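You operate a simulated robot arm through the tools that you are given. There is no shell and no other tool.

You are at the controls of a simulated robot arm. One attempt, no reset.

## Task
Clear the three loose tabs off the feeder stand, each to its rib.
Fine: large one on the drawer's rib, grey on the long rib, ochre on the short rib; close the drawer.

It is judged by the outcome, as a careful person would: the job done as asked, and still so three seconds after it is handed in. It fails if anything else is knocked over, pushed out of place, dropped, spilled or broken.

## Robot
A 7-joint arm with a four-finger gripper, fixed in place. Base frame: the origin is at the foot of the arm, x ahead of it, y to its left, z up; the work surface is at about z = 920. Lengths are in mm, angles in degrees, forces in N, time in s.
Its first joint turns from -69.0 to 172.0 degrees. Payload 3.67 kg.
Tool frame: the origin (TCP) lies between the finger pads and is the grasp point; the fingertips stand 28 mm ahead of it; z points along the fingers, y is the line along which they close. Largest opening 112 mm; the body of the gripper starts 73 mm behind the TCP.
Orientation is told as [roll, pitch, yaw] about the base's x, y, z axes, in that order, counted from this pose: with the fingers straight down and closing along the base's y, the tool's x points along the base's -x, its y along +y and its z along -z.

## Interface
- The arm moves only by the tool step_arm. Its argument "deltas" is a list of rows, each an object (a shift or turn left out is 0, a gripper value left out holds the last) with "delta_pos": the shift along the tool's x, y, z in units of 40 mm (1.0 is 40 mm), a list of three; "angular": the turn, a rotation vector about the tool's x, y, z in units of 5 degrees (1.0 is 5 degrees), a list of three; "claw": the finger opening in mm, from 0 to 112. In form: [{"delta_pos": [dx, dy, dz], "angular": [wx, wy, wz], "claw": claw}, ...]. A call has 1 to 20 rows; each row shifts and turns the commanded pose from where the row before left it, along the tool's axes as they then stand. A call with a number of a shift or a turn outside -1 to 1 is refused whole. Each row takes 0.2 s and may step no farther than 50 mm and 8.6 degrees from the row before; otherwise, or with a gripper value out of range, the whole call is refused. A pose out of reach is approached as far as the arm can. The call stops where the force on the tool passes 40 N (or 10 N more than at its start, if that is more) or the arm is blocked; 0.2 s more then pass. The fingers move at their own pace and stop on an object; they squeeze with about 37 N. The grip force told is the motor's: it shows also when the fingers shut on nothing. Time passes only in rows, and 0.2 s behind the last, so rows that do not move let the fingers close. It gives the time, the measured TCP pose, the force on the tool (base axes), the opening and the grip force at its end, in the units of the frame above (readings bear some noise), with the torque about the TCP (base axes, N m) and any sound that the robot's microphone picked up, and new pictures: "pictures" is both (left out), scene, wrist or none.
- Cameras (640 x 400 px; columns grow to the right, rows downward): "scene" is fixed at [51.4, -651, 1481]; the picture's right is [0.10, -0.99, 0.00], its down [-0.63, -0.07, -0.77] and it looks along [0.77, 0.08, -0.64] (base axes); focal length 341 px, centre (320, 200). "wrist" rides on the gripper at [60, -18, -104] in the tool frame; the picture's right is [0.29, 0.96, 0.00], its down [-0.80, 0.24, -0.55] and it looks along [-0.53, 0.16, 0.83] (tool axes); focal length 234 px, centre (320, 200). There is no depth. A picture from a camera that has moved, and an enlarged one, comes with that camera's place and axes in the base frame and with its lens.
- raise_lower(by): slides the trunk up (or, below 0, down) by that many mm; the arm rides with it, the base frame stays. It gives what a move gives, with no picture.
- enlarge(camera, box): a new picture of the part [left, top, right, bottom] of that camera's present view, enlarged. No time passes.
- hand_in(): hands the job in; it is judged then, once.

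Nothing tells you positions but the pictures and the camera data. Unless the task says otherwise, let go and move clear before handing in.

The tools are called after ">>>" as name(argument=value, ...) on one line, values as JSON. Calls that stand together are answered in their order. step_arm: Moves the arm, as the interface text tells. Its arguments: {"type":"object","properties":{"deltas":{"type":"array"},"pictures":{"type":"string","enum":["both","scene","wrist","none"]}},"required":["deltas"]} The other tools are called the same way: raise_lower (by) slides the trunk up or down; enlarge (camera, box) takes an enlarged picture of a part of a camera's view; hand_in () hands the job in.

At the start:

```text
clock: 0.0
tcp_pos: [786.6, -396.3, 1147.4]
tool_rot: [0.0, -0.1, 0.0]
contact_force: [-0.6, -0.4, -0.6]
ft_torque: [0.0, 0.05, 0.01]
finger_gap: 111.9
grip_force: 0.0
trunk travel left (down, up): [-650.0, 190.0]
```

scene: 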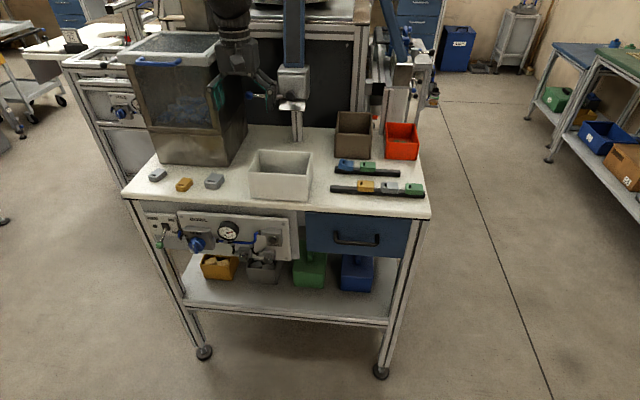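
wrist: 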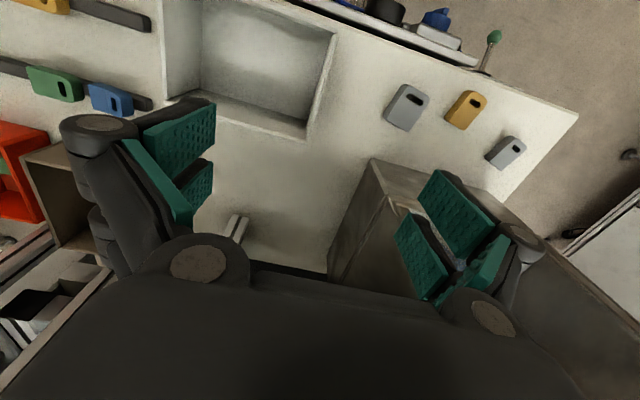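

I see a stand with three loose tabs at the left front (grey, ochre, grey larger), a white bin, two dark ribs at the right with tabs on them, and a blue drawer below. I'll look closer before moving.

>>> enlarge(camera="scene", box=[120, 150, 280, 250])

>>> enlarge(camera="scene", box=[300, 130, 460, 230])

>>> enlarge(camera="wrist", box=[360, 60, 600, 210])

>>> enlarge(camera="wrist", box=[0, 0, 240, 150])

>>> enlarge(camera="scene", box=[280, 190, 440, 290])

```text
4.00 times, centred on (200, 200) of scene
camera zoom: at [51.4, -651.0, 1481.0], right [0.1, -0.99, 0.0], down [-0.63, -0.07, -0.77], along [0.77, 0.08, -0.64], focal length 1363 px, centre (800, 200)
```

zoom: 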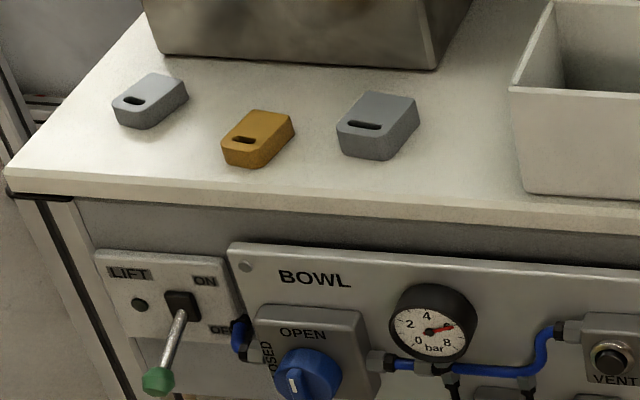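

```text
4.00 times, centred on (380, 180) of scene
camera zoom: at [51.4, -651.0, 1481.0], right [0.1, -0.99, 0.0], down [-0.63, -0.07, -0.77], along [0.77, 0.08, -0.64], focal length 1363 px, centre (80, 280)
```

zoom: 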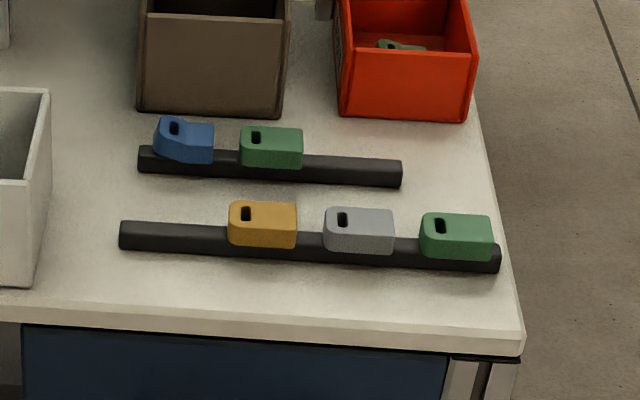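

```text
2.67 times, centred on (480, 135) of wrist
camera zoom: at [726.5, -413.1, 1250.1], right [-0.29, 0.96, 0.0], down [0.8, 0.24, 0.55], along [0.53, 0.16, -0.83], focal length 624 px, centre (-107, 373)
```

zoom: 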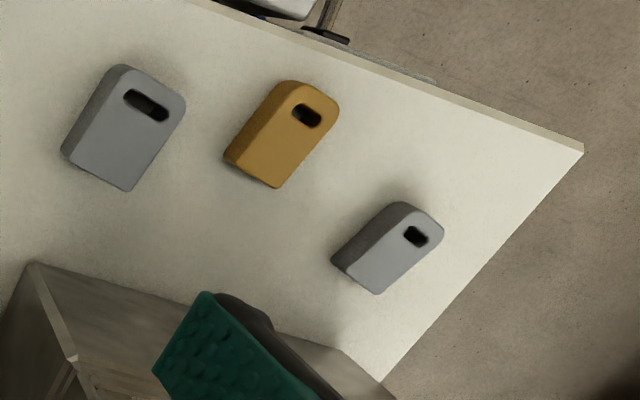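

```text
2.67 times, centred on (120, 75) of wrist
camera zoom: at [726.5, -413.1, 1250.1], right [-0.29, 0.96, 0.0], down [0.8, 0.24, 0.55], along [0.53, 0.16, -0.83], focal length 624 px, centre (853, 533)
```

zoom: 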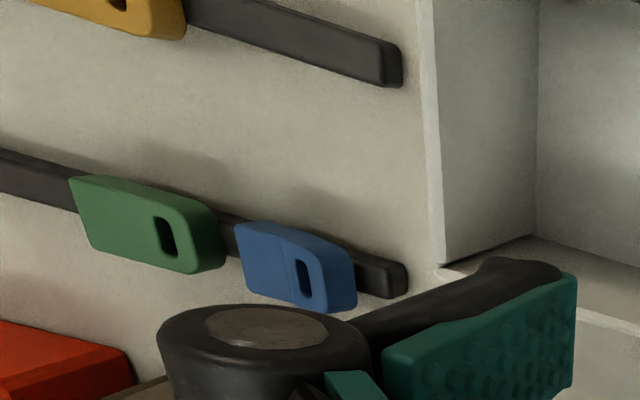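

```text
4.00 times, centred on (360, 240) of scene
camera zoom: at [51.4, -651.0, 1481.0], right [0.1, -0.99, 0.0], down [-0.63, -0.07, -0.77], along [0.77, 0.08, -0.64], focal length 1363 px, centre (160, 40)
```

zoom: 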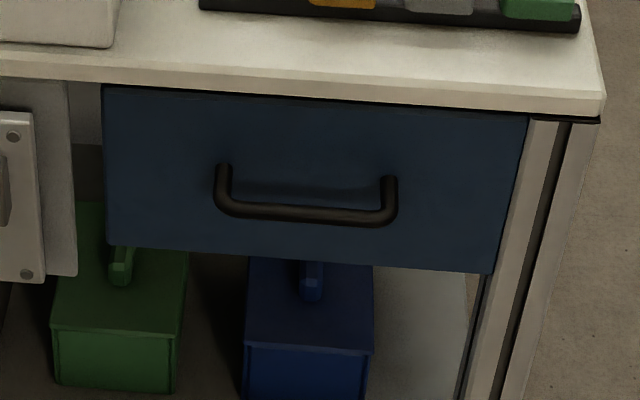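

The loose tabs are near (758,-290), (739,-211) and (771,-120), the long rib at x≈763, y −603…−848, and the short rib at x≈852. I don't yet understand how tabs sit on a rib, so I'll move the wrist camera over the ribs to look.

>>> step_arm(deltas=[{"delta_pos": [0.36, -0.93, 0.0]}, {"delta_pos": [0.36, -0.93, 0.0]}, {"delta_pos": [0.36, -0.93, 0.0]}, {"delta_pos": [0.36, -0.93, 0.0]}, {"delta_pos": [0.36, -0.93, 0.0]}, {"delta_pos": [0.36, -0.93, 0.0]}])

```text
clock: 1.4
tcp_pos: [699.5, -618.9, 1146.4]
tool_rot: [0.1, -0.1, 0.1]
contact_force: [-0.6, 0.1, 0.5]
ft_torque: [0.06, -0.03, 0.01]
finger_gap: 112.4
grip_force: 0.1
trunk travel left (down, up): [-650.0, 190.0]
camera wrist: at [639.3, -637.1, 1250.1], right [-0.29, 0.96, 0.0], down [0.8, 0.24, 0.55], along [0.53, 0.16, -0.83], focal length 234 px, centre (320, 200)
```

scene: 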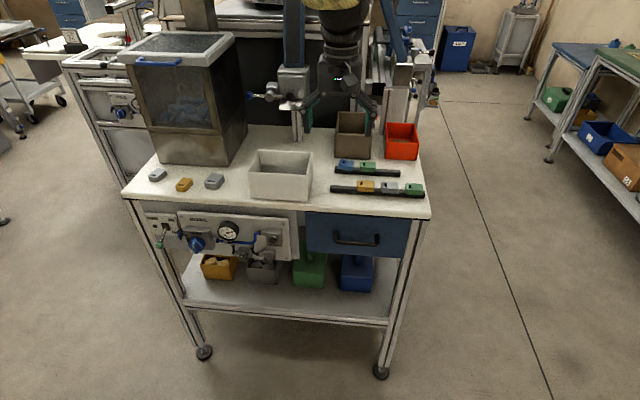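
wrist: 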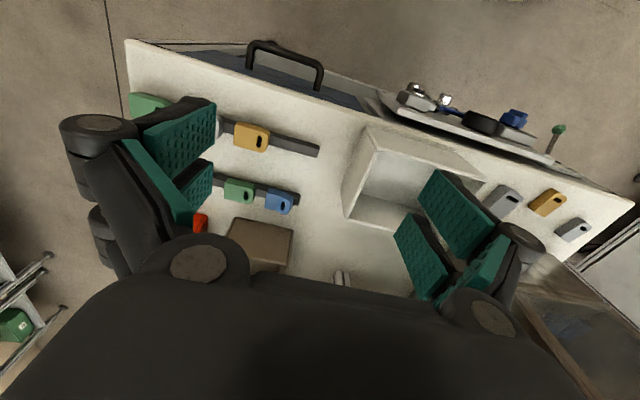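

I can now see both ribs, the drawer handle and the bin below the gripper. I'll zoom in on the ribs and drawer.

>>> enlarge(camera="wrist", box=[200, 100, 344, 190])

>>> enlarge(camera="wrist", box=[200, 150, 328, 230])

>>> enlarge(camera="wrist", box=[120, 20, 376, 180])

>>> enlarge(camera="scene", box=[325, 145, 437, 215])

```text
4.44 times, centred on (272, 145) of wrist
camera zoom: at [639.3, -637.1, 1250.1], right [-0.29, 0.96, 0.0], down [0.8, 0.24, 0.55], along [0.53, 0.16, -0.83], focal length 1041 px, centre (533, 444)
```

zoom: 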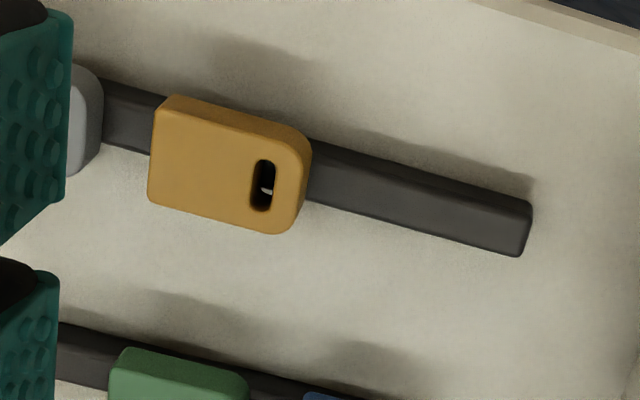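

```text
5.00 times, centred on (264, 190) of wrist
camera zoom: at [639.3, -637.1, 1250.1], right [-0.29, 0.96, 0.0], down [0.8, 0.24, 0.55], along [0.53, 0.16, -0.83], focal length 1171 px, centre (600, 250)
```

zoom: 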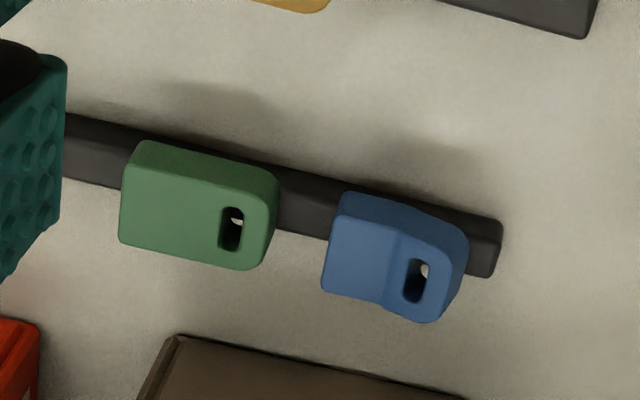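

```text
2.50 times, centred on (248, 100) of wrist
camera zoom: at [639.3, -637.1, 1250.1], right [-0.29, 0.96, 0.0], down [0.8, 0.24, 0.55], along [0.53, 0.16, -0.83], focal length 585 px, centre (500, 450)
```

zoom: 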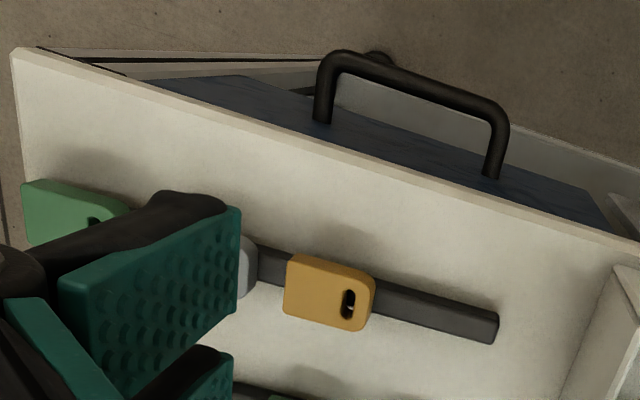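

```text
5.71 times, centred on (381, 180) of scene
camera zoom: at [51.4, -651.0, 1481.0], right [0.1, -0.99, 0.0], down [-0.63, -0.07, -0.77], along [0.77, 0.08, -0.64], focal length 1947 px, centre (-29, 314)
```

zoom: 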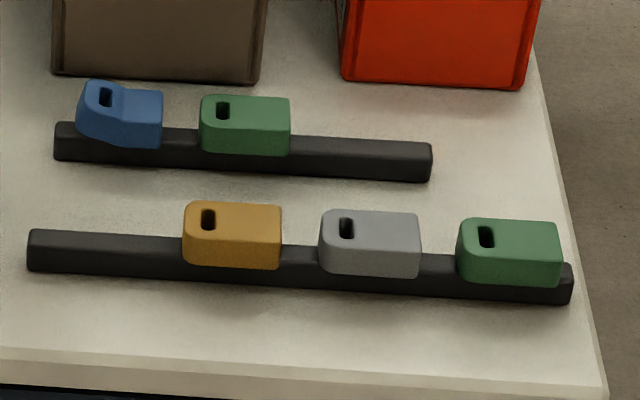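

Tabs simply sit flat on top of the ribs, lengthwise, hole end toward +y. The free spots are y≈−603…−676 on the long rib and y≈−725…−792 on the short rib, the latter far out, so I'll test the arm's reach there at a safe height.

>>> step_arm(deltas=[{"delta_pos": [-0.625, -0.5, 0.6]}, {"delta_pos": [-0.625, -0.5, 0.6]}, {"delta_pos": [-0.625, -0.5, 0.6]}, {"delta_pos": [-0.625, -0.5, 0.6]}, {"delta_pos": [-0.5, -0.6, 0.0]}, {"delta_pos": [-0.5, -0.6, 0.0]}])

```text
clock: 2.8
tcp_pos: [843.8, -751.2, 1050.2]
tool_rot: [0.2, 0.1, 0.1]
contact_force: [0.1, 0.0, -1.1]
ft_torque: [0.03, 0.04, 0.03]
finger_gap: 111.9
grip_force: 0.0
trunk travel left (down, up): [-650.0, 190.0]
camera wrist: at [783.2, -767.9, 1152.9], right [-0.29, 0.96, 0.0], down [0.8, 0.24, 0.55], along [0.53, 0.16, -0.83], focal length 234 px, centre (320, 200)
```

scene: 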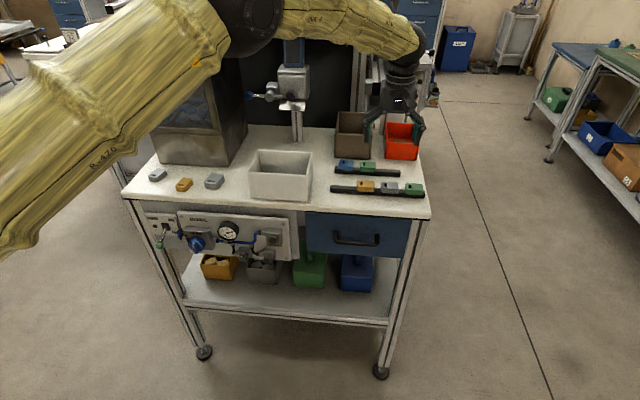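
wrist: 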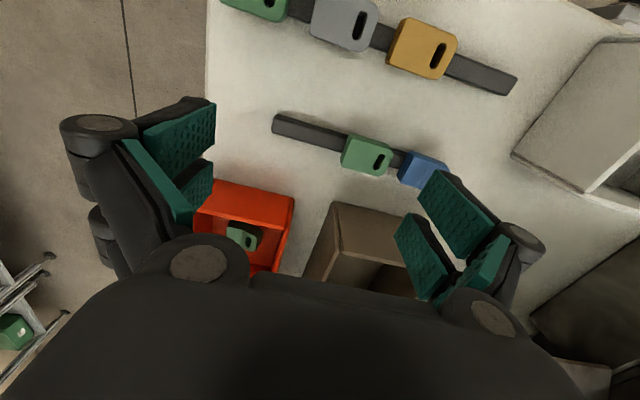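

The arm reached (844, −751) at z=1050, so the short rib's free end is likely reachable. I'll zoom in on this nearer view.

>>> enlarge(camera="wrist", box=[250, 90, 442, 210])

>>> enlarge(camera="wrist", box=[280, 0, 536, 160])

>>> enlarge(camera="wrist", box=[180, 170, 308, 250])

```text
3.33 times, centred on (346, 150) of wrist
camera zoom: at [783.2, -767.9, 1152.9], right [-0.29, 0.96, 0.0], down [0.8, 0.24, 0.55], along [0.53, 0.16, -0.83], focal length 781 px, centre (233, 367)
```

zoom: 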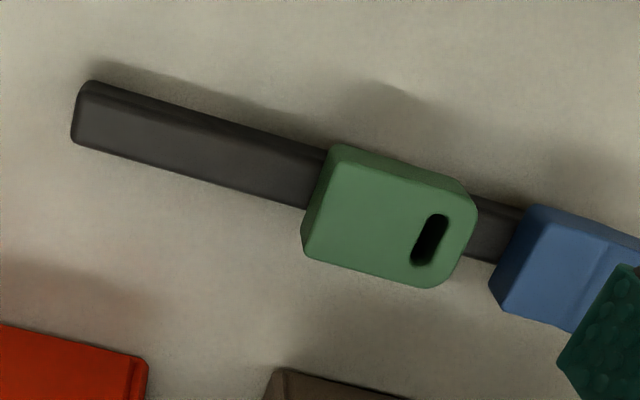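

```text
2.50 times, centred on (408, 80) of wrist
camera zoom: at [783.2, -767.9, 1152.9], right [-0.29, 0.96, 0.0], down [0.8, 0.24, 0.55], along [0.53, 0.16, -0.83], focal length 585 px, centre (100, 500)
```

zoom: 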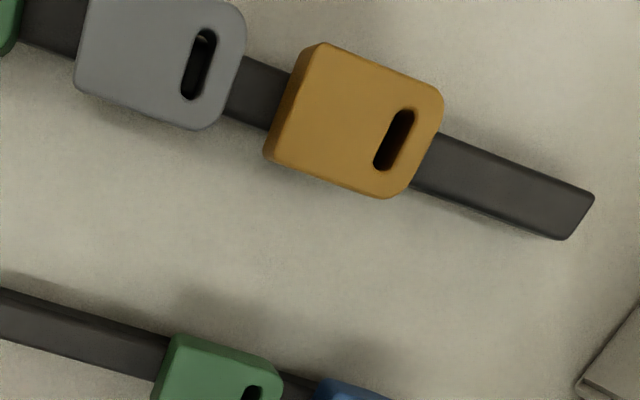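

```text
5.00 times, centred on (244, 210) of wrist
camera zoom: at [783.2, -767.9, 1152.9], right [-0.29, 0.96, 0.0], down [0.8, 0.24, 0.55], along [0.53, 0.16, -0.83], focal length 1171 px, centre (700, 150)
```

zoom: 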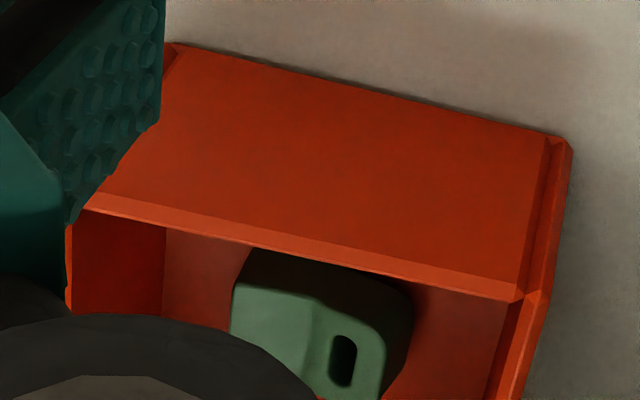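

The red bin holds a reject and the ribs are clear to me: the short rib is at x≈854 (free centre y≈−757) and the long rib at x≈765 (free centre y≈−637). Next I'll move in front of the drawer handle (≈(662,−682,836)) with the fingers closed, at a safe height.

>>> step_arm(deltas=[{"delta_pos": [0.0, 0.2, -0.9], "claw": 0}, {"delta_pos": [1.0, 0.37, 0]}, {"delta_pos": [1.0, 0.37, 0]}, {"delta_pos": [1.0, 0.37, 0]}, {"delta_pos": [1.0, 0.37, 0]}, {"delta_pos": [0, 0, 0.0]}])

```text
clock: 4.2
tcp_pos: [681.6, -678.0, 1082.9]
tool_rot: [0.1, 0.0, 0.0]
contact_force: [0.0, -0.3, -0.5]
ft_torque: [0.0, 0.0, 0.0]
finger_gap: 0.0
grip_force: 36.0
trunk travel left (down, up): [-650.0, 190.0]
camera wrist: at [621.4, -695.7, 1187.8], right [-0.29, 0.96, 0.0], down [0.8, 0.24, 0.55], along [0.53, 0.16, -0.83], focal length 234 px, centre (320, 200)
```

scene: 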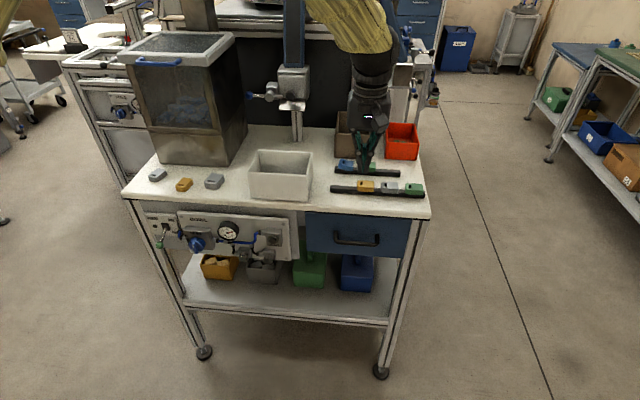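
wrist: 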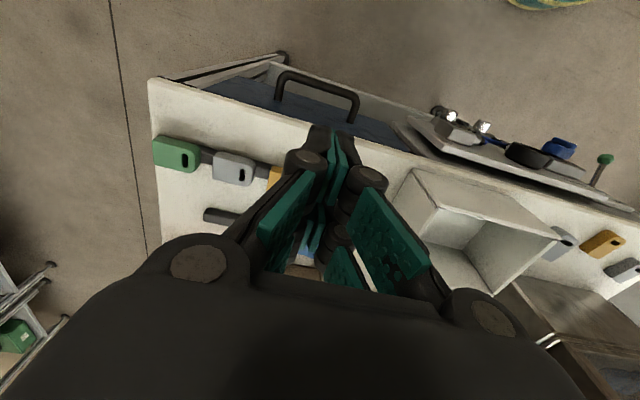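

The fingers are closed over the front edge of the table and the handle is visible ahead. I'll zoom in to refine the handle location.

>>> enlarge(camera="wrist", box=[240, 50, 400, 150])

>>> enlarge(camera="scene", box=[300, 200, 396, 260])

```text
4.00 times, centred on (320, 100) of wrist
camera zoom: at [621.4, -695.7, 1187.8], right [-0.29, 0.96, 0.0], down [0.8, 0.24, 0.55], along [0.53, 0.16, -0.83], focal length 937 px, centre (320, 600)
```

zoom: 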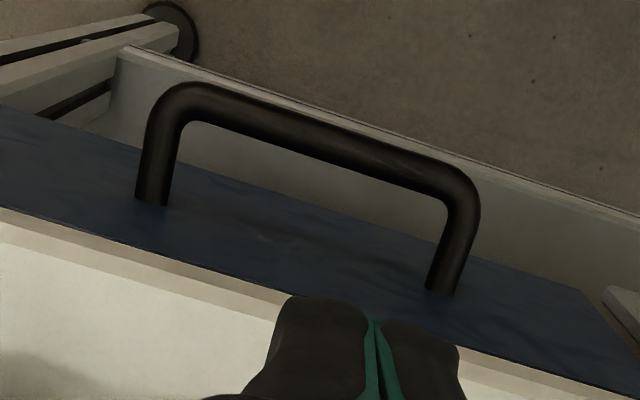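

```text
6.67 times, centred on (348, 230) of scene
camera zoom: at [51.4, -651.0, 1481.0], right [0.1, -0.99, 0.0], down [-0.63, -0.07, -0.77], along [0.77, 0.08, -0.64], focal length 2272 px, centre (133, 0)
```

zoom: 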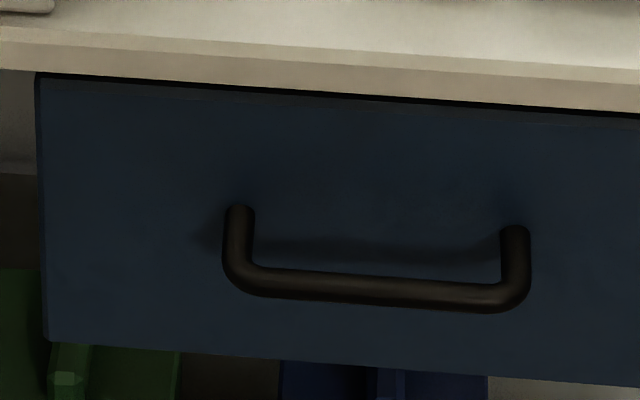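

The bar centre triangulates to about (666, −682, 834), 12 mm thick, with the drawer face at x≈701. I'll turn the tool to yaw −90 (fingers closing along x) so I can grip the bar, and centre over it.

>>> step_arm(deltas=[{"delta_pos": [0.39, -0.1, 0], "claw": 30}, {"angular": [0, 0, 1]}, {"angular": [0, 0, 1]}, {"angular": [0, 0, 1]}, {"angular": [0, 0, 1]}, {"angular": [0, 0, 1]}, {"angular": [0, 0, 1]}, {"angular": [0, 0, 1]}, {"angular": [0, 0, 1]}, {"angular": [0, 0, 1]}, {"angular": [0, 0, 1]}, {"angular": [0, 0, 1]}, {"angular": [0, 0, 1]}, {"angular": [0, 0, 1]}, {"angular": [0, 0, 1]}, {"angular": [0, 0, 1]}, {"angular": [0, 0, 1]}, {"angular": [0, 0, 1]}, {"angular": [0, 0, 1]}])

```text
clock: 8.2
tcp_pos: [665.9, -684.2, 1086.9]
tool_rot: [-0.1, 0.0, -89.9]
contact_force: [0.4, -1.0, 0.3]
ft_torque: [0.02, 0.03, 0.0]
finger_gap: 30.0
grip_force: 0.0
trunk travel left (down, up): [-650.0, 190.0]
camera wrist: at [647.1, -623.4, 1189.8], right [0.96, 0.29, 0.0], down [0.24, -0.8, 0.55], along [0.16, -0.53, -0.83], focal length 234 px, centre (320, 200)
```

scene: 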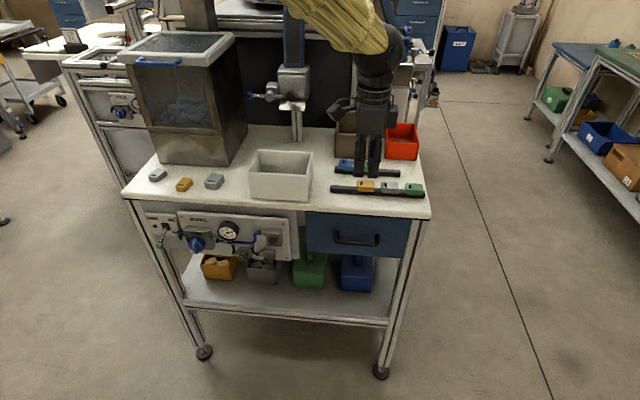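
wrist: 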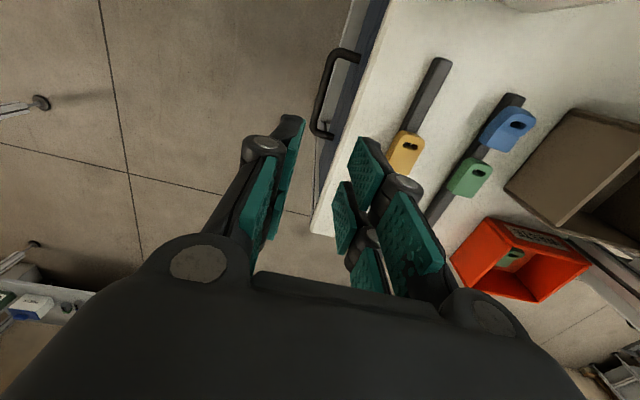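

The gripper is now aligned with the bar below it. I'll descend to just above the bar and check.

>>> step_arm(deltas=[{"delta_pos": [0, 0, 0.9]}, {"delta_pos": [0, 0, 0.9]}, {"delta_pos": [0, 0, 0.9]}, {"delta_pos": [0, 0, 0.9]}, {"delta_pos": [0, 0, 0.9]}, {"delta_pos": [0, 0, 0.5]}])

```text
clock: 9.6
tcp_pos: [665.2, -684.4, 885.4]
tool_rot: [-0.1, 0.1, -90.0]
contact_force: [0.9, -0.2, -0.6]
ft_torque: [0.0, -0.02, 0.01]
finger_gap: 30.3
grip_force: 0.1
trunk travel left (down, up): [-650.0, 190.0]
camera wrist: at [646.5, -624.3, 988.9], right [0.96, 0.29, 0.0], down [0.24, -0.8, 0.55], along [0.16, -0.53, -0.83], focal length 234 px, centre (320, 200)
```

scene: 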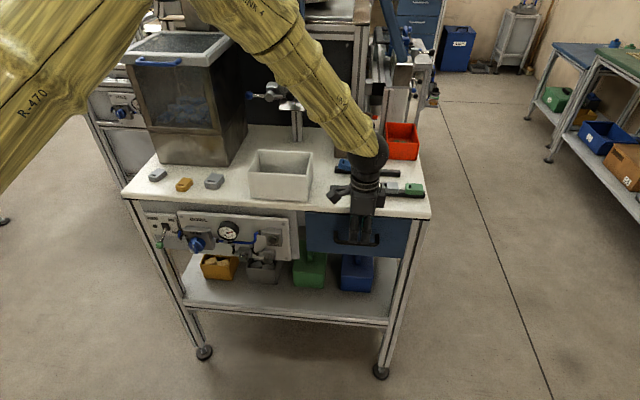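
wrist: 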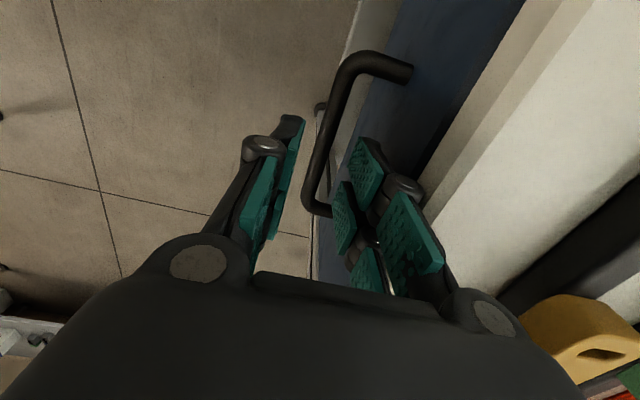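

The fingertips are just above the bar, straddling it. I'll zoom to check that the inner finger will enter the gap behind the bar.

>>> enlarge(camera="wrist", box=[230, 40, 470, 190])

>>> enlarge(camera="scene", box=[312, 170, 408, 250])

```text
2.67 times, centred on (350, 115) of wrist
camera zoom: at [646.5, -624.3, 988.9], right [0.96, 0.29, 0.0], down [0.24, -0.8, 0.55], along [0.16, -0.53, -0.83], focal length 624 px, centre (240, 427)
```

zoom: 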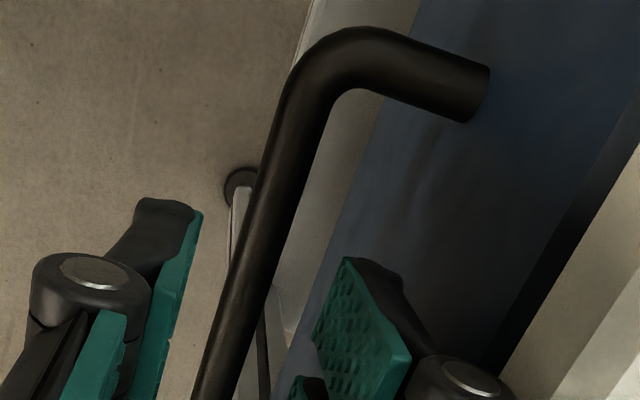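

```text
5.00 times, centred on (360, 210) of scene
camera zoom: at [51.4, -651.0, 1481.0], right [0.1, -0.99, 0.0], down [-0.63, -0.07, -0.77], along [0.77, 0.08, -0.64], focal length 1704 px, centre (120, 150)
```

zoom: 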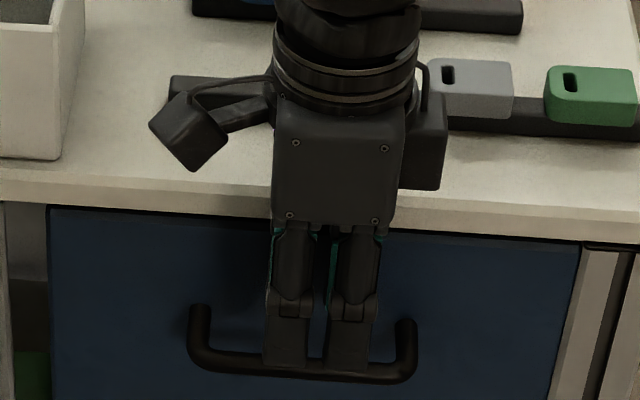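

The scene view suggests the fingers have more than one prong per side, so I want to understand the gripper's real shape before going further.

>>> enlarge(camera="wrist", box=[190, 100, 478, 280])

>>> enlarge(camera="scene", box=[322, 180, 402, 250])

```text
2.22 times, centred on (334, 190) of wrist
camera zoom: at [646.5, -624.3, 988.9], right [0.96, 0.29, 0.0], down [0.24, -0.8, 0.55], along [0.16, -0.53, -0.83], focal length 520 px, centre (289, 222)
```

zoom: 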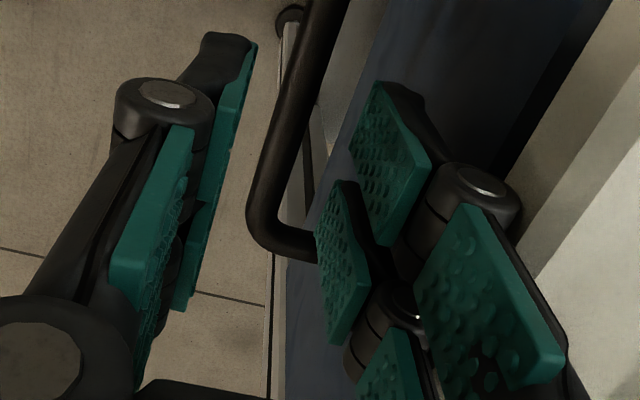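

```text
5.71 times, centred on (362, 215) of scene
camera zoom: at [51.4, -651.0, 1481.0], right [0.1, -0.99, 0.0], down [-0.63, -0.07, -0.77], along [0.77, 0.08, -0.64], focal length 1947 px, centre (80, 114)
```

zoom: 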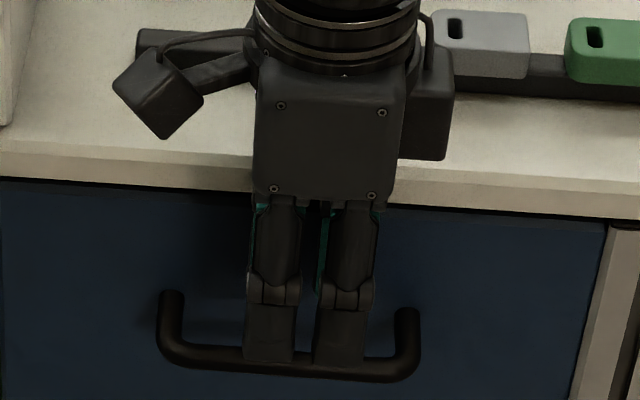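

Each jaw has two prongs with bulky knuckles, so to keep the inner knuckle off the drawer face I'll tilt the tool 10° (upper part toward −x), narrow the opening to 24, and descend onto the bar.

>>> step_arm(deltas=[{"angular": [-1, 0, 0], "claw": 24}, {"angular": [-1, 0, 0]}, {"delta_pos": [0, -0.12, 0.385]}, {"delta_pos": [0, -0.12, 0.385]}, {}])

```text
clock: 10.8
tcp_pos: [661.3, -683.0, 853.9]
tool_rot: [10.0, 0.0, -90.1]
contact_force: [0.0, -0.7, 0.1]
ft_torque: [-0.04, -0.01, 0.02]
finger_gap: 23.8
grip_force: 0.0
trunk travel left (down, up): [-650.0, 190.0]
camera wrist: at [624.4, -622.8, 953.2], right [0.94, 0.29, 0.17], down [0.14, -0.8, 0.59], along [0.3, -0.53, -0.79], focal length 234 px, centre (320, 200)
```

scene: 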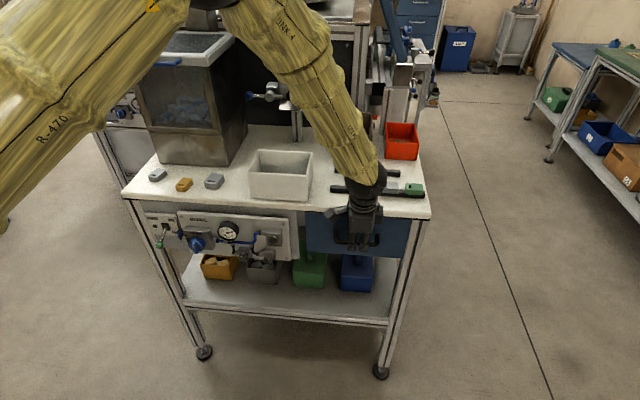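
wrist: 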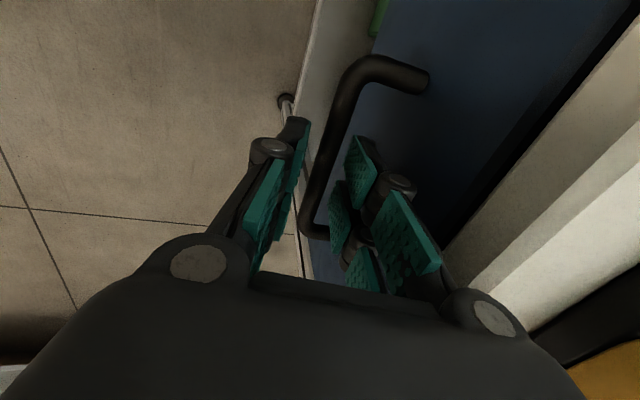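

No contact so far; I'll zoom to confirm the bar is between the pads at the right height.

>>> enlarge(camera="wrist", box=[230, 80, 454, 220])

>>> enlarge(camera="scene", box=[312, 190, 408, 250])

```text
2.86 times, centred on (342, 150) of wrist
camera zoom: at [624.4, -622.8, 953.2], right [0.94, 0.29, 0.17], down [0.14, -0.8, 0.59], along [0.3, -0.53, -0.79], focal length 669 px, centre (257, 343)
```

zoom: 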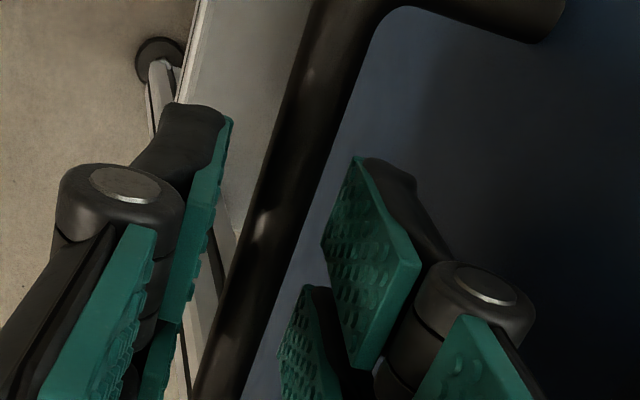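

```text
6.67 times, centred on (360, 220) of scene
camera zoom: at [51.4, -651.0, 1481.0], right [0.1, -0.99, 0.0], down [-0.63, -0.07, -0.77], along [0.77, 0.08, -0.64], focal length 2272 px, centre (53, 67)
```

zoom: 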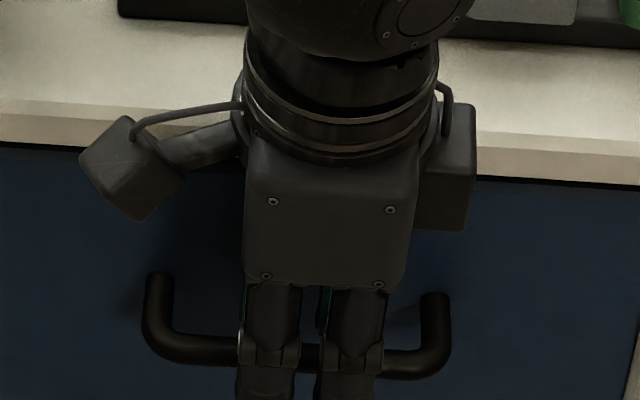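

The bar runs between the pads; I'll close on it.

>>> step_arm(deltas=[{"claw": 0}, {}, {}], pictures="wrist")

```text
clock: 11.6
tcp_pos: [661.4, -683.3, 855.3]
tool_rot: [10.1, 0.1, -90.0]
contact_force: [1.5, 1.2, 2.3]
ft_torque: [1.0, -0.1, -2.06]
finger_gap: 12.4
grip_force: 44.8
trunk travel left (down, up): [-650.0, 190.0]
camera wrist: at [624.4, -623.1, 953.1], right [0.94, 0.29, 0.17], down [0.14, -0.8, 0.59], along [0.3, -0.53, -0.79], focal length 234 px, centre (320, 200)
```

wrist: 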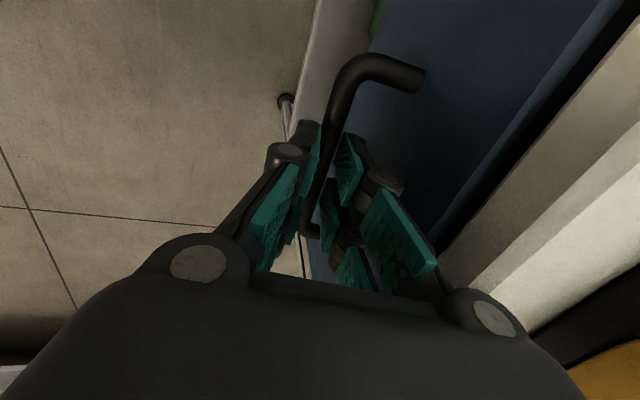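

The bar is gripped (gap 12.4 mm). I'll pull the drawer out slowly and watch the force.

>>> step_arm(deltas=[{"delta_pos": [0, -0.2462, -0.0435]}, {"delta_pos": [0, -0.2462, -0.0435]}, {"delta_pos": [0, -0.4925, -0.087]}, {"delta_pos": [0, -0.4925, -0.087]}], pictures="both")

```text
clock: 12.6
tcp_pos: [598.5, -683.6, 854.3]
tool_rot: [10.0, 0.0, -90.0]
contact_force: [-1.4, -0.5, 3.8]
ft_torque: [0.42, -0.07, -2.2]
finger_gap: 12.2
grip_force: 45.0
trunk travel left (down, up): [-650.0, 190.0]
camera wrist: at [562.6, -623.1, 953.1], right [0.94, 0.29, 0.17], down [0.14, -0.8, 0.59], along [0.3, -0.53, -0.79], focal length 234 px, centre (320, 200)
```

scene: 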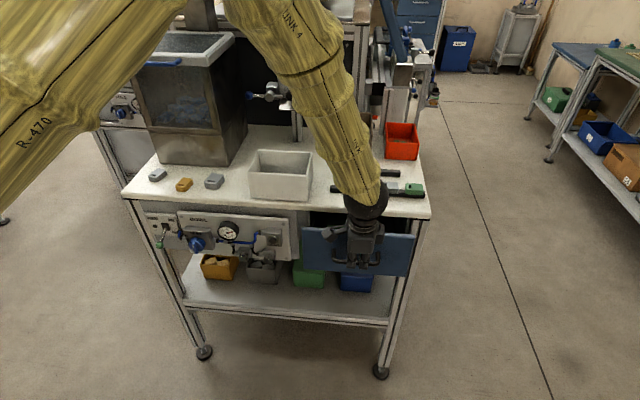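
wrist: 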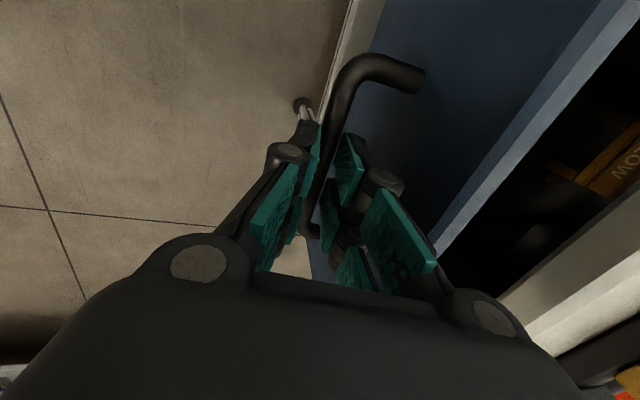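

The drawer slides easily, and there are items inside. I'll continue pulling steadily.

>>> step_arm(deltas=[{"delta_pos": [0, -0.37, -0.065]}, {"delta_pos": [0, -0.37, -0.065]}, {"delta_pos": [0, -0.37, -0.065]}, {"delta_pos": [0, -0.37, -0.065]}, {"delta_pos": [0, -0.37, -0.065]}, {"delta_pos": [0, -0.37, -0.065]}, {"delta_pos": [0, -0.37, -0.065]}, {"delta_pos": [0, -0.37, -0.065]}], pictures="both")

```text
clock: 14.4
tcp_pos: [478.5, -683.2, 855.3]
tool_rot: [10.0, 0.0, -90.0]
contact_force: [-0.9, 2.1, 8.8]
ft_torque: [-0.07, -0.01, -2.28]
finger_gap: 12.4
grip_force: 45.1
trunk travel left (down, up): [-650.0, 190.0]
camera wrist: at [443.2, -623.0, 953.0], right [0.94, 0.29, 0.17], down [0.14, -0.8, 0.59], along [0.3, -0.53, -0.79], focal length 234 px, centre (320, 200)
```

scene: 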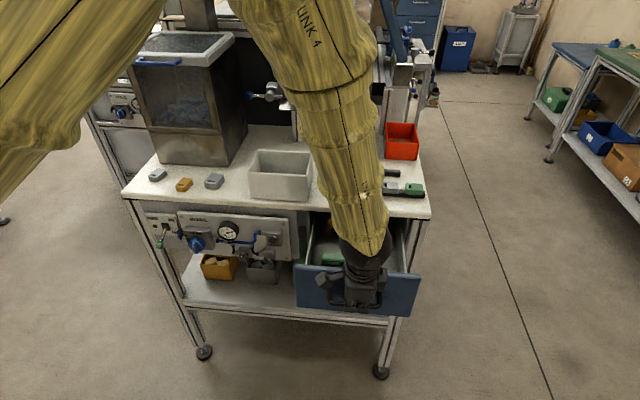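
wrist: 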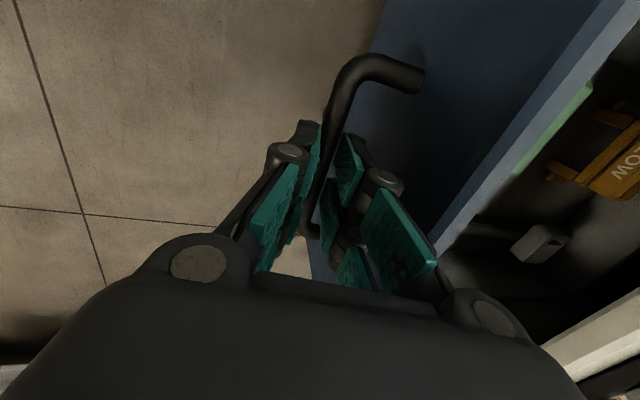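

The drawer is out about 183 mm with light force. I'll zoom to see the inside.

>>> enlarge(camera="wrist", box=[400, 80, 640, 330])

>>> enlarge(camera="scene", box=[285, 195, 435, 325])

```text
1.60 times, centred on (520, 205) of wrist
camera zoom: at [443.2, -623.0, 953.0], right [0.94, 0.29, 0.17], down [0.14, -0.8, 0.59], along [0.3, -0.53, -0.79], focal length 375 px, centre (0, 192)
```

zoom: 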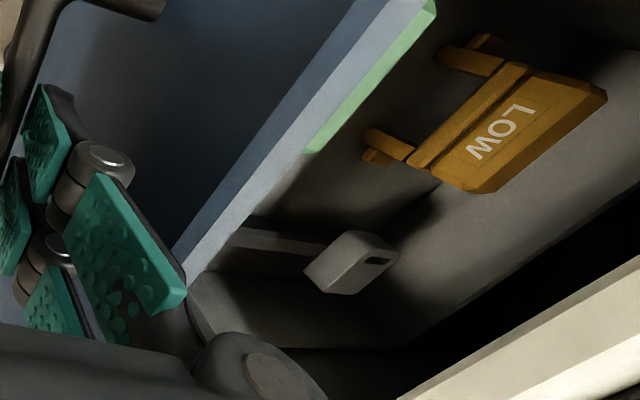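

```text
3.08 times, centred on (360, 260) of scene
camera zoom: at [51.4, -651.0, 1481.0], right [0.1, -0.99, 0.0], down [-0.63, -0.07, -0.77], along [0.77, 0.08, -0.64], focal length 1049 px, centre (197, 15)
```

zoom: 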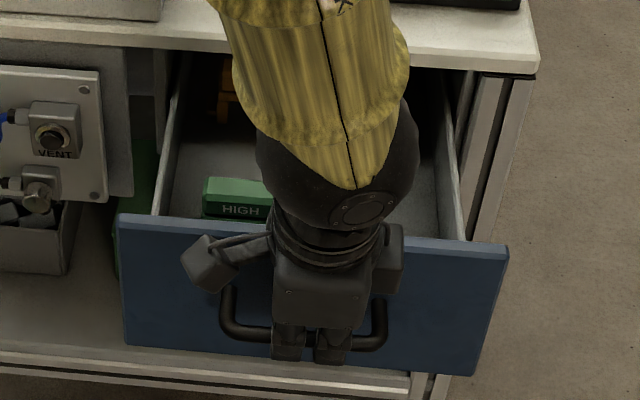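

Inside are a green "HIGH" block, an ochre "LOW" piece, and a rib with a grey tab at the −y side. I'll pull a bit more to see whether it opens further.

>>> step_arm(deltas=[{"delta_pos": [0, -0.2462, -0.0435]}, {"delta_pos": [0, -0.2462, -0.0435]}, {"delta_pos": [0, -0.2462, -0.0435]}, {"delta_pos": [0, -0.2462, -0.0435]}, {"delta_pos": [0, -0.2462, -0.0435]}, {"delta_pos": [0, -0.2462, -0.0435]}], pictures="both")

```text
clock: 15.8
tcp_pos: [421.3, -684.6, 855.3]
tool_rot: [10.1, 0.0, -90.0]
contact_force: [-0.4, 4.5, -7.2]
ft_torque: [0.53, -0.04, -2.12]
finger_gap: 12.1
grip_force: 44.6
trunk travel left (down, up): [-650.0, 190.0]
camera wrist: at [385.3, -623.3, 953.1], right [0.94, 0.29, 0.17], down [0.14, -0.8, 0.59], along [0.3, -0.53, -0.79], focal length 234 px, centre (320, 200)
```

scene: 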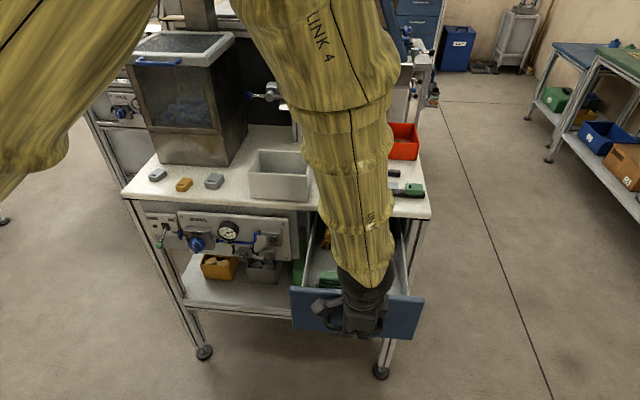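
wrist: 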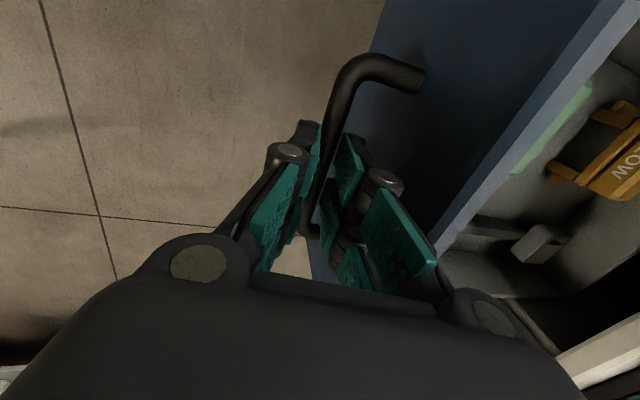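

The drawer is open 240 mm, which is plenty. I'll release the bar, back straight out along the tool axis and straighten the tool.

>>> step_arm(deltas=[{"claw": 24}, {}, {"delta_pos": [0, 0, -0.5]}, {"delta_pos": [0, 0, -0.9]}, {"delta_pos": [0, 0, -0.9]}, {"delta_pos": [0, 0, -0.9]}, {"delta_pos": [0, 0, -0.9]}, {"delta_pos": [0, 0, -0.9]}, {"delta_pos": [0, 0, -0.9], "angular": [1, 0, 0]}, {"angular": [1, 0, 0]}], pictures="both")

```text
clock: 18.0
tcp_pos: [380.3, -686.7, 1085.7]
tool_rot: [-0.1, 0.1, -90.0]
contact_force: [0.1, -0.6, 1.1]
ft_torque: [0.02, 0.05, -0.03]
finger_gap: 24.0
grip_force: 0.0
trunk travel left (down, up): [-650.0, 190.0]
camera wrist: at [362.9, -625.9, 1188.3], right [0.96, 0.29, 0.0], down [0.24, -0.8, 0.55], along [0.16, -0.53, -0.83], focal length 234 px, centre (320, 200)
```

scene: 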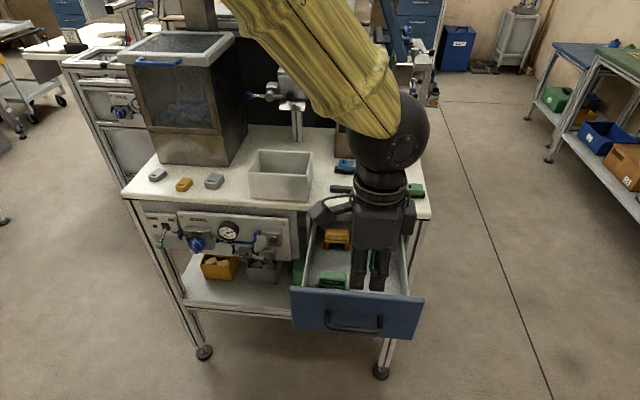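
wrist: 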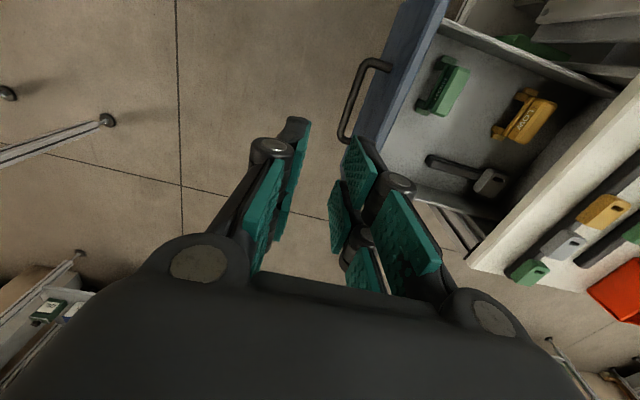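

The drawer interior is now in view: green block, ochre "LOW" piece, and a dark rib along x with a grey tab at its far end. I'll zoom in on it.

>>> enlarge(camera="wrist", box=[390, 20, 630, 220])

>>> enlarge(camera="wrist", box=[400, 110, 560, 210])

```text
2.00 times, centred on (510, 120) of wrist
camera zoom: at [362.9, -625.9, 1188.3], right [0.96, 0.29, 0.0], down [0.24, -0.8, 0.55], along [0.16, -0.53, -0.83], focal length 468 px, centre (-60, 360)
```

zoom: 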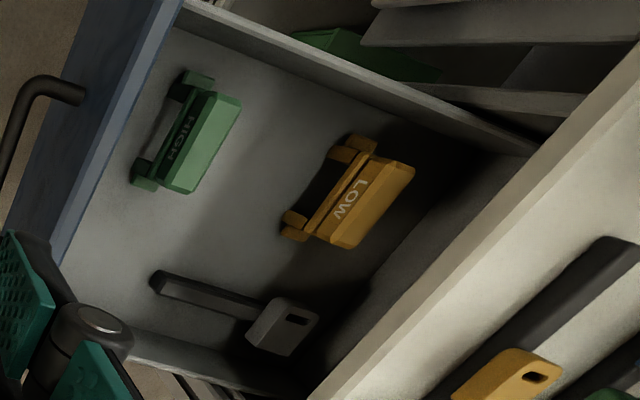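

```text
4.00 times, centred on (480, 160) of wrist
camera zoom: at [362.9, -625.9, 1188.3], right [0.96, 0.29, 0.0], down [0.24, -0.8, 0.55], along [0.16, -0.53, -0.83], focal length 937 px, centre (-320, 360)
```

zoom: 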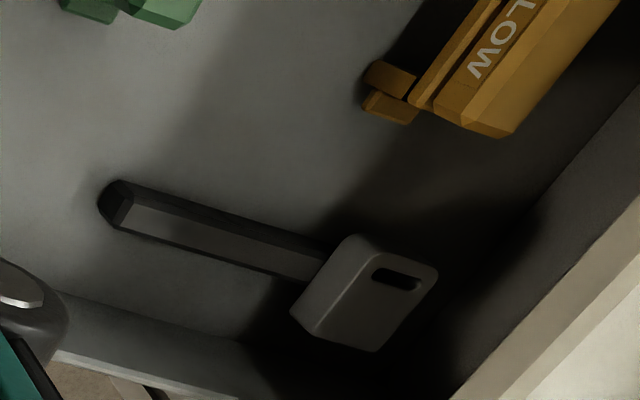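

The drawer's rib runs along x with one large tab on it. I'll move the arm away toward the loose tabs so the scene camera can see into the drawer.

>>> step_arm(deltas=[{"delta_pos": [0.77, 0.727, -0.1]}, {"delta_pos": [0.77, 0.727, -0.1]}, {"delta_pos": [0.77, 0.727, -0.1]}, {"delta_pos": [0.77, 0.727, -0.1]}, {"delta_pos": [0.77, 0.727, 0]}, {"delta_pos": [0.77, 0.727, 0]}, {"delta_pos": [0.77, 0.727, 0]}, {"delta_pos": [0.77, 0.727, 0]}, {"delta_pos": [0.77, 0.727, 0]}, {"delta_pos": [0.77, 0.727, 0]}, {"delta_pos": [0.77, 0.727, 0]}, {"delta_pos": [0.77, 0.727, 0]}, {"delta_pos": [0.77, 0.4, 0]}], pictures="both")

>>> step_arm(deltas=[{"angular": [0, 0, -1]}, {"angular": [0, 0, -1]}, {"angular": [0, 0, -1]}, {"angular": [0, 0, -1]}, {"angular": [0, 0, -1]}, {"angular": [0, 0, -1]}, {"angular": [0, 0, -1]}, {"angular": [0, 0, -1]}, {"angular": [0, 0, -1]}, {"angular": [0, 0, -1]}, {"angular": [0, 0, -1]}, {"angular": [0, 0, -1]}, {"angular": [0, 0, -1]}, {"angular": [0, 0, -1]}, {"angular": [0, 0, -1]}, {"angular": [0, 0, -1], "claw": 60}], pictures="both")

```text
clock: 20.8
tcp_pos: [747.0, -282.2, 1104.0]
tool_rot: [0.0, 0.0, -90.0]
contact_force: [0.5, 0.0, 0.2]
ft_torque: [-0.02, -0.03, -0.01]
finger_gap: 24.1
grip_force: 0.1
trunk travel left (down, up): [-650.0, 190.0]
camera wrist: at [728.1, -221.8, 1207.5], right [0.96, 0.29, 0.0], down [0.24, -0.8, 0.55], along [0.16, -0.53, -0.83], focal length 234 px, centre (320, 200)
```

scene: 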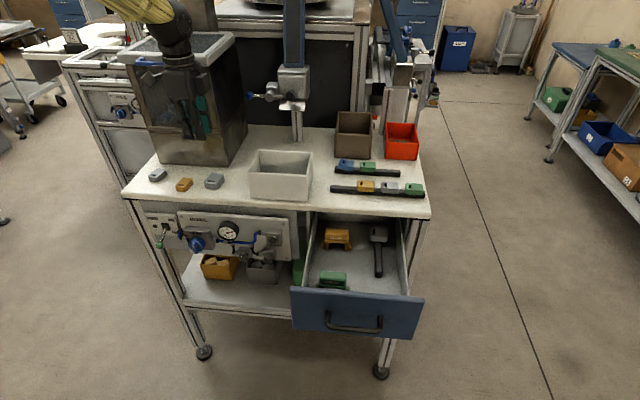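
wrist: 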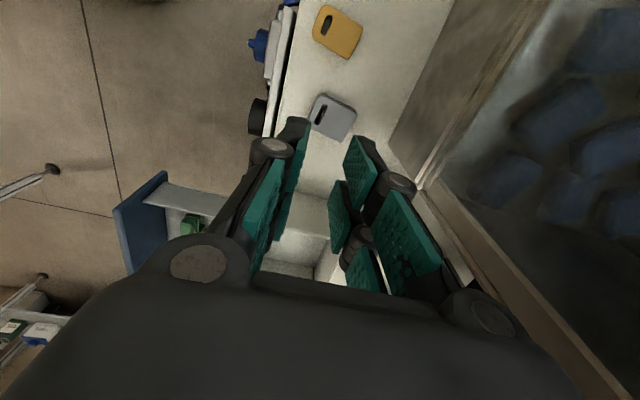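

```text
clock: 24.2
tcp_pos: [745.9, -283.4, 1103.4]
tool_rot: [-0.1, 0.0, -9.9]
contact_force: [0.0, 0.2, -0.8]
ft_torque: [-0.01, -0.02, 0.03]
finger_gap: 60.0
grip_force: 0.1
trunk travel left (down, up): [-650.0, 190.0]
camera wrist: at [682.5, -290.5, 1206.6], right [-0.12, 0.99, 0.0], down [0.83, 0.1, 0.55], along [0.55, 0.07, -0.83], focal length 234 px, centre (320, 200)
```

scene: 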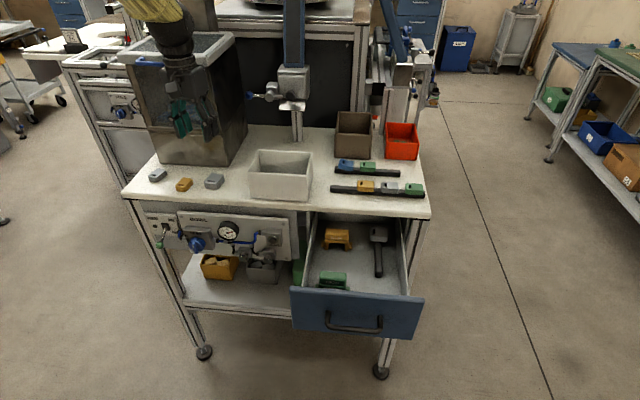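
wrist: 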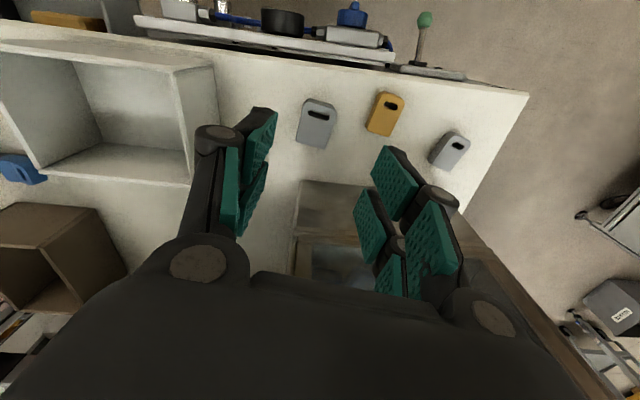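

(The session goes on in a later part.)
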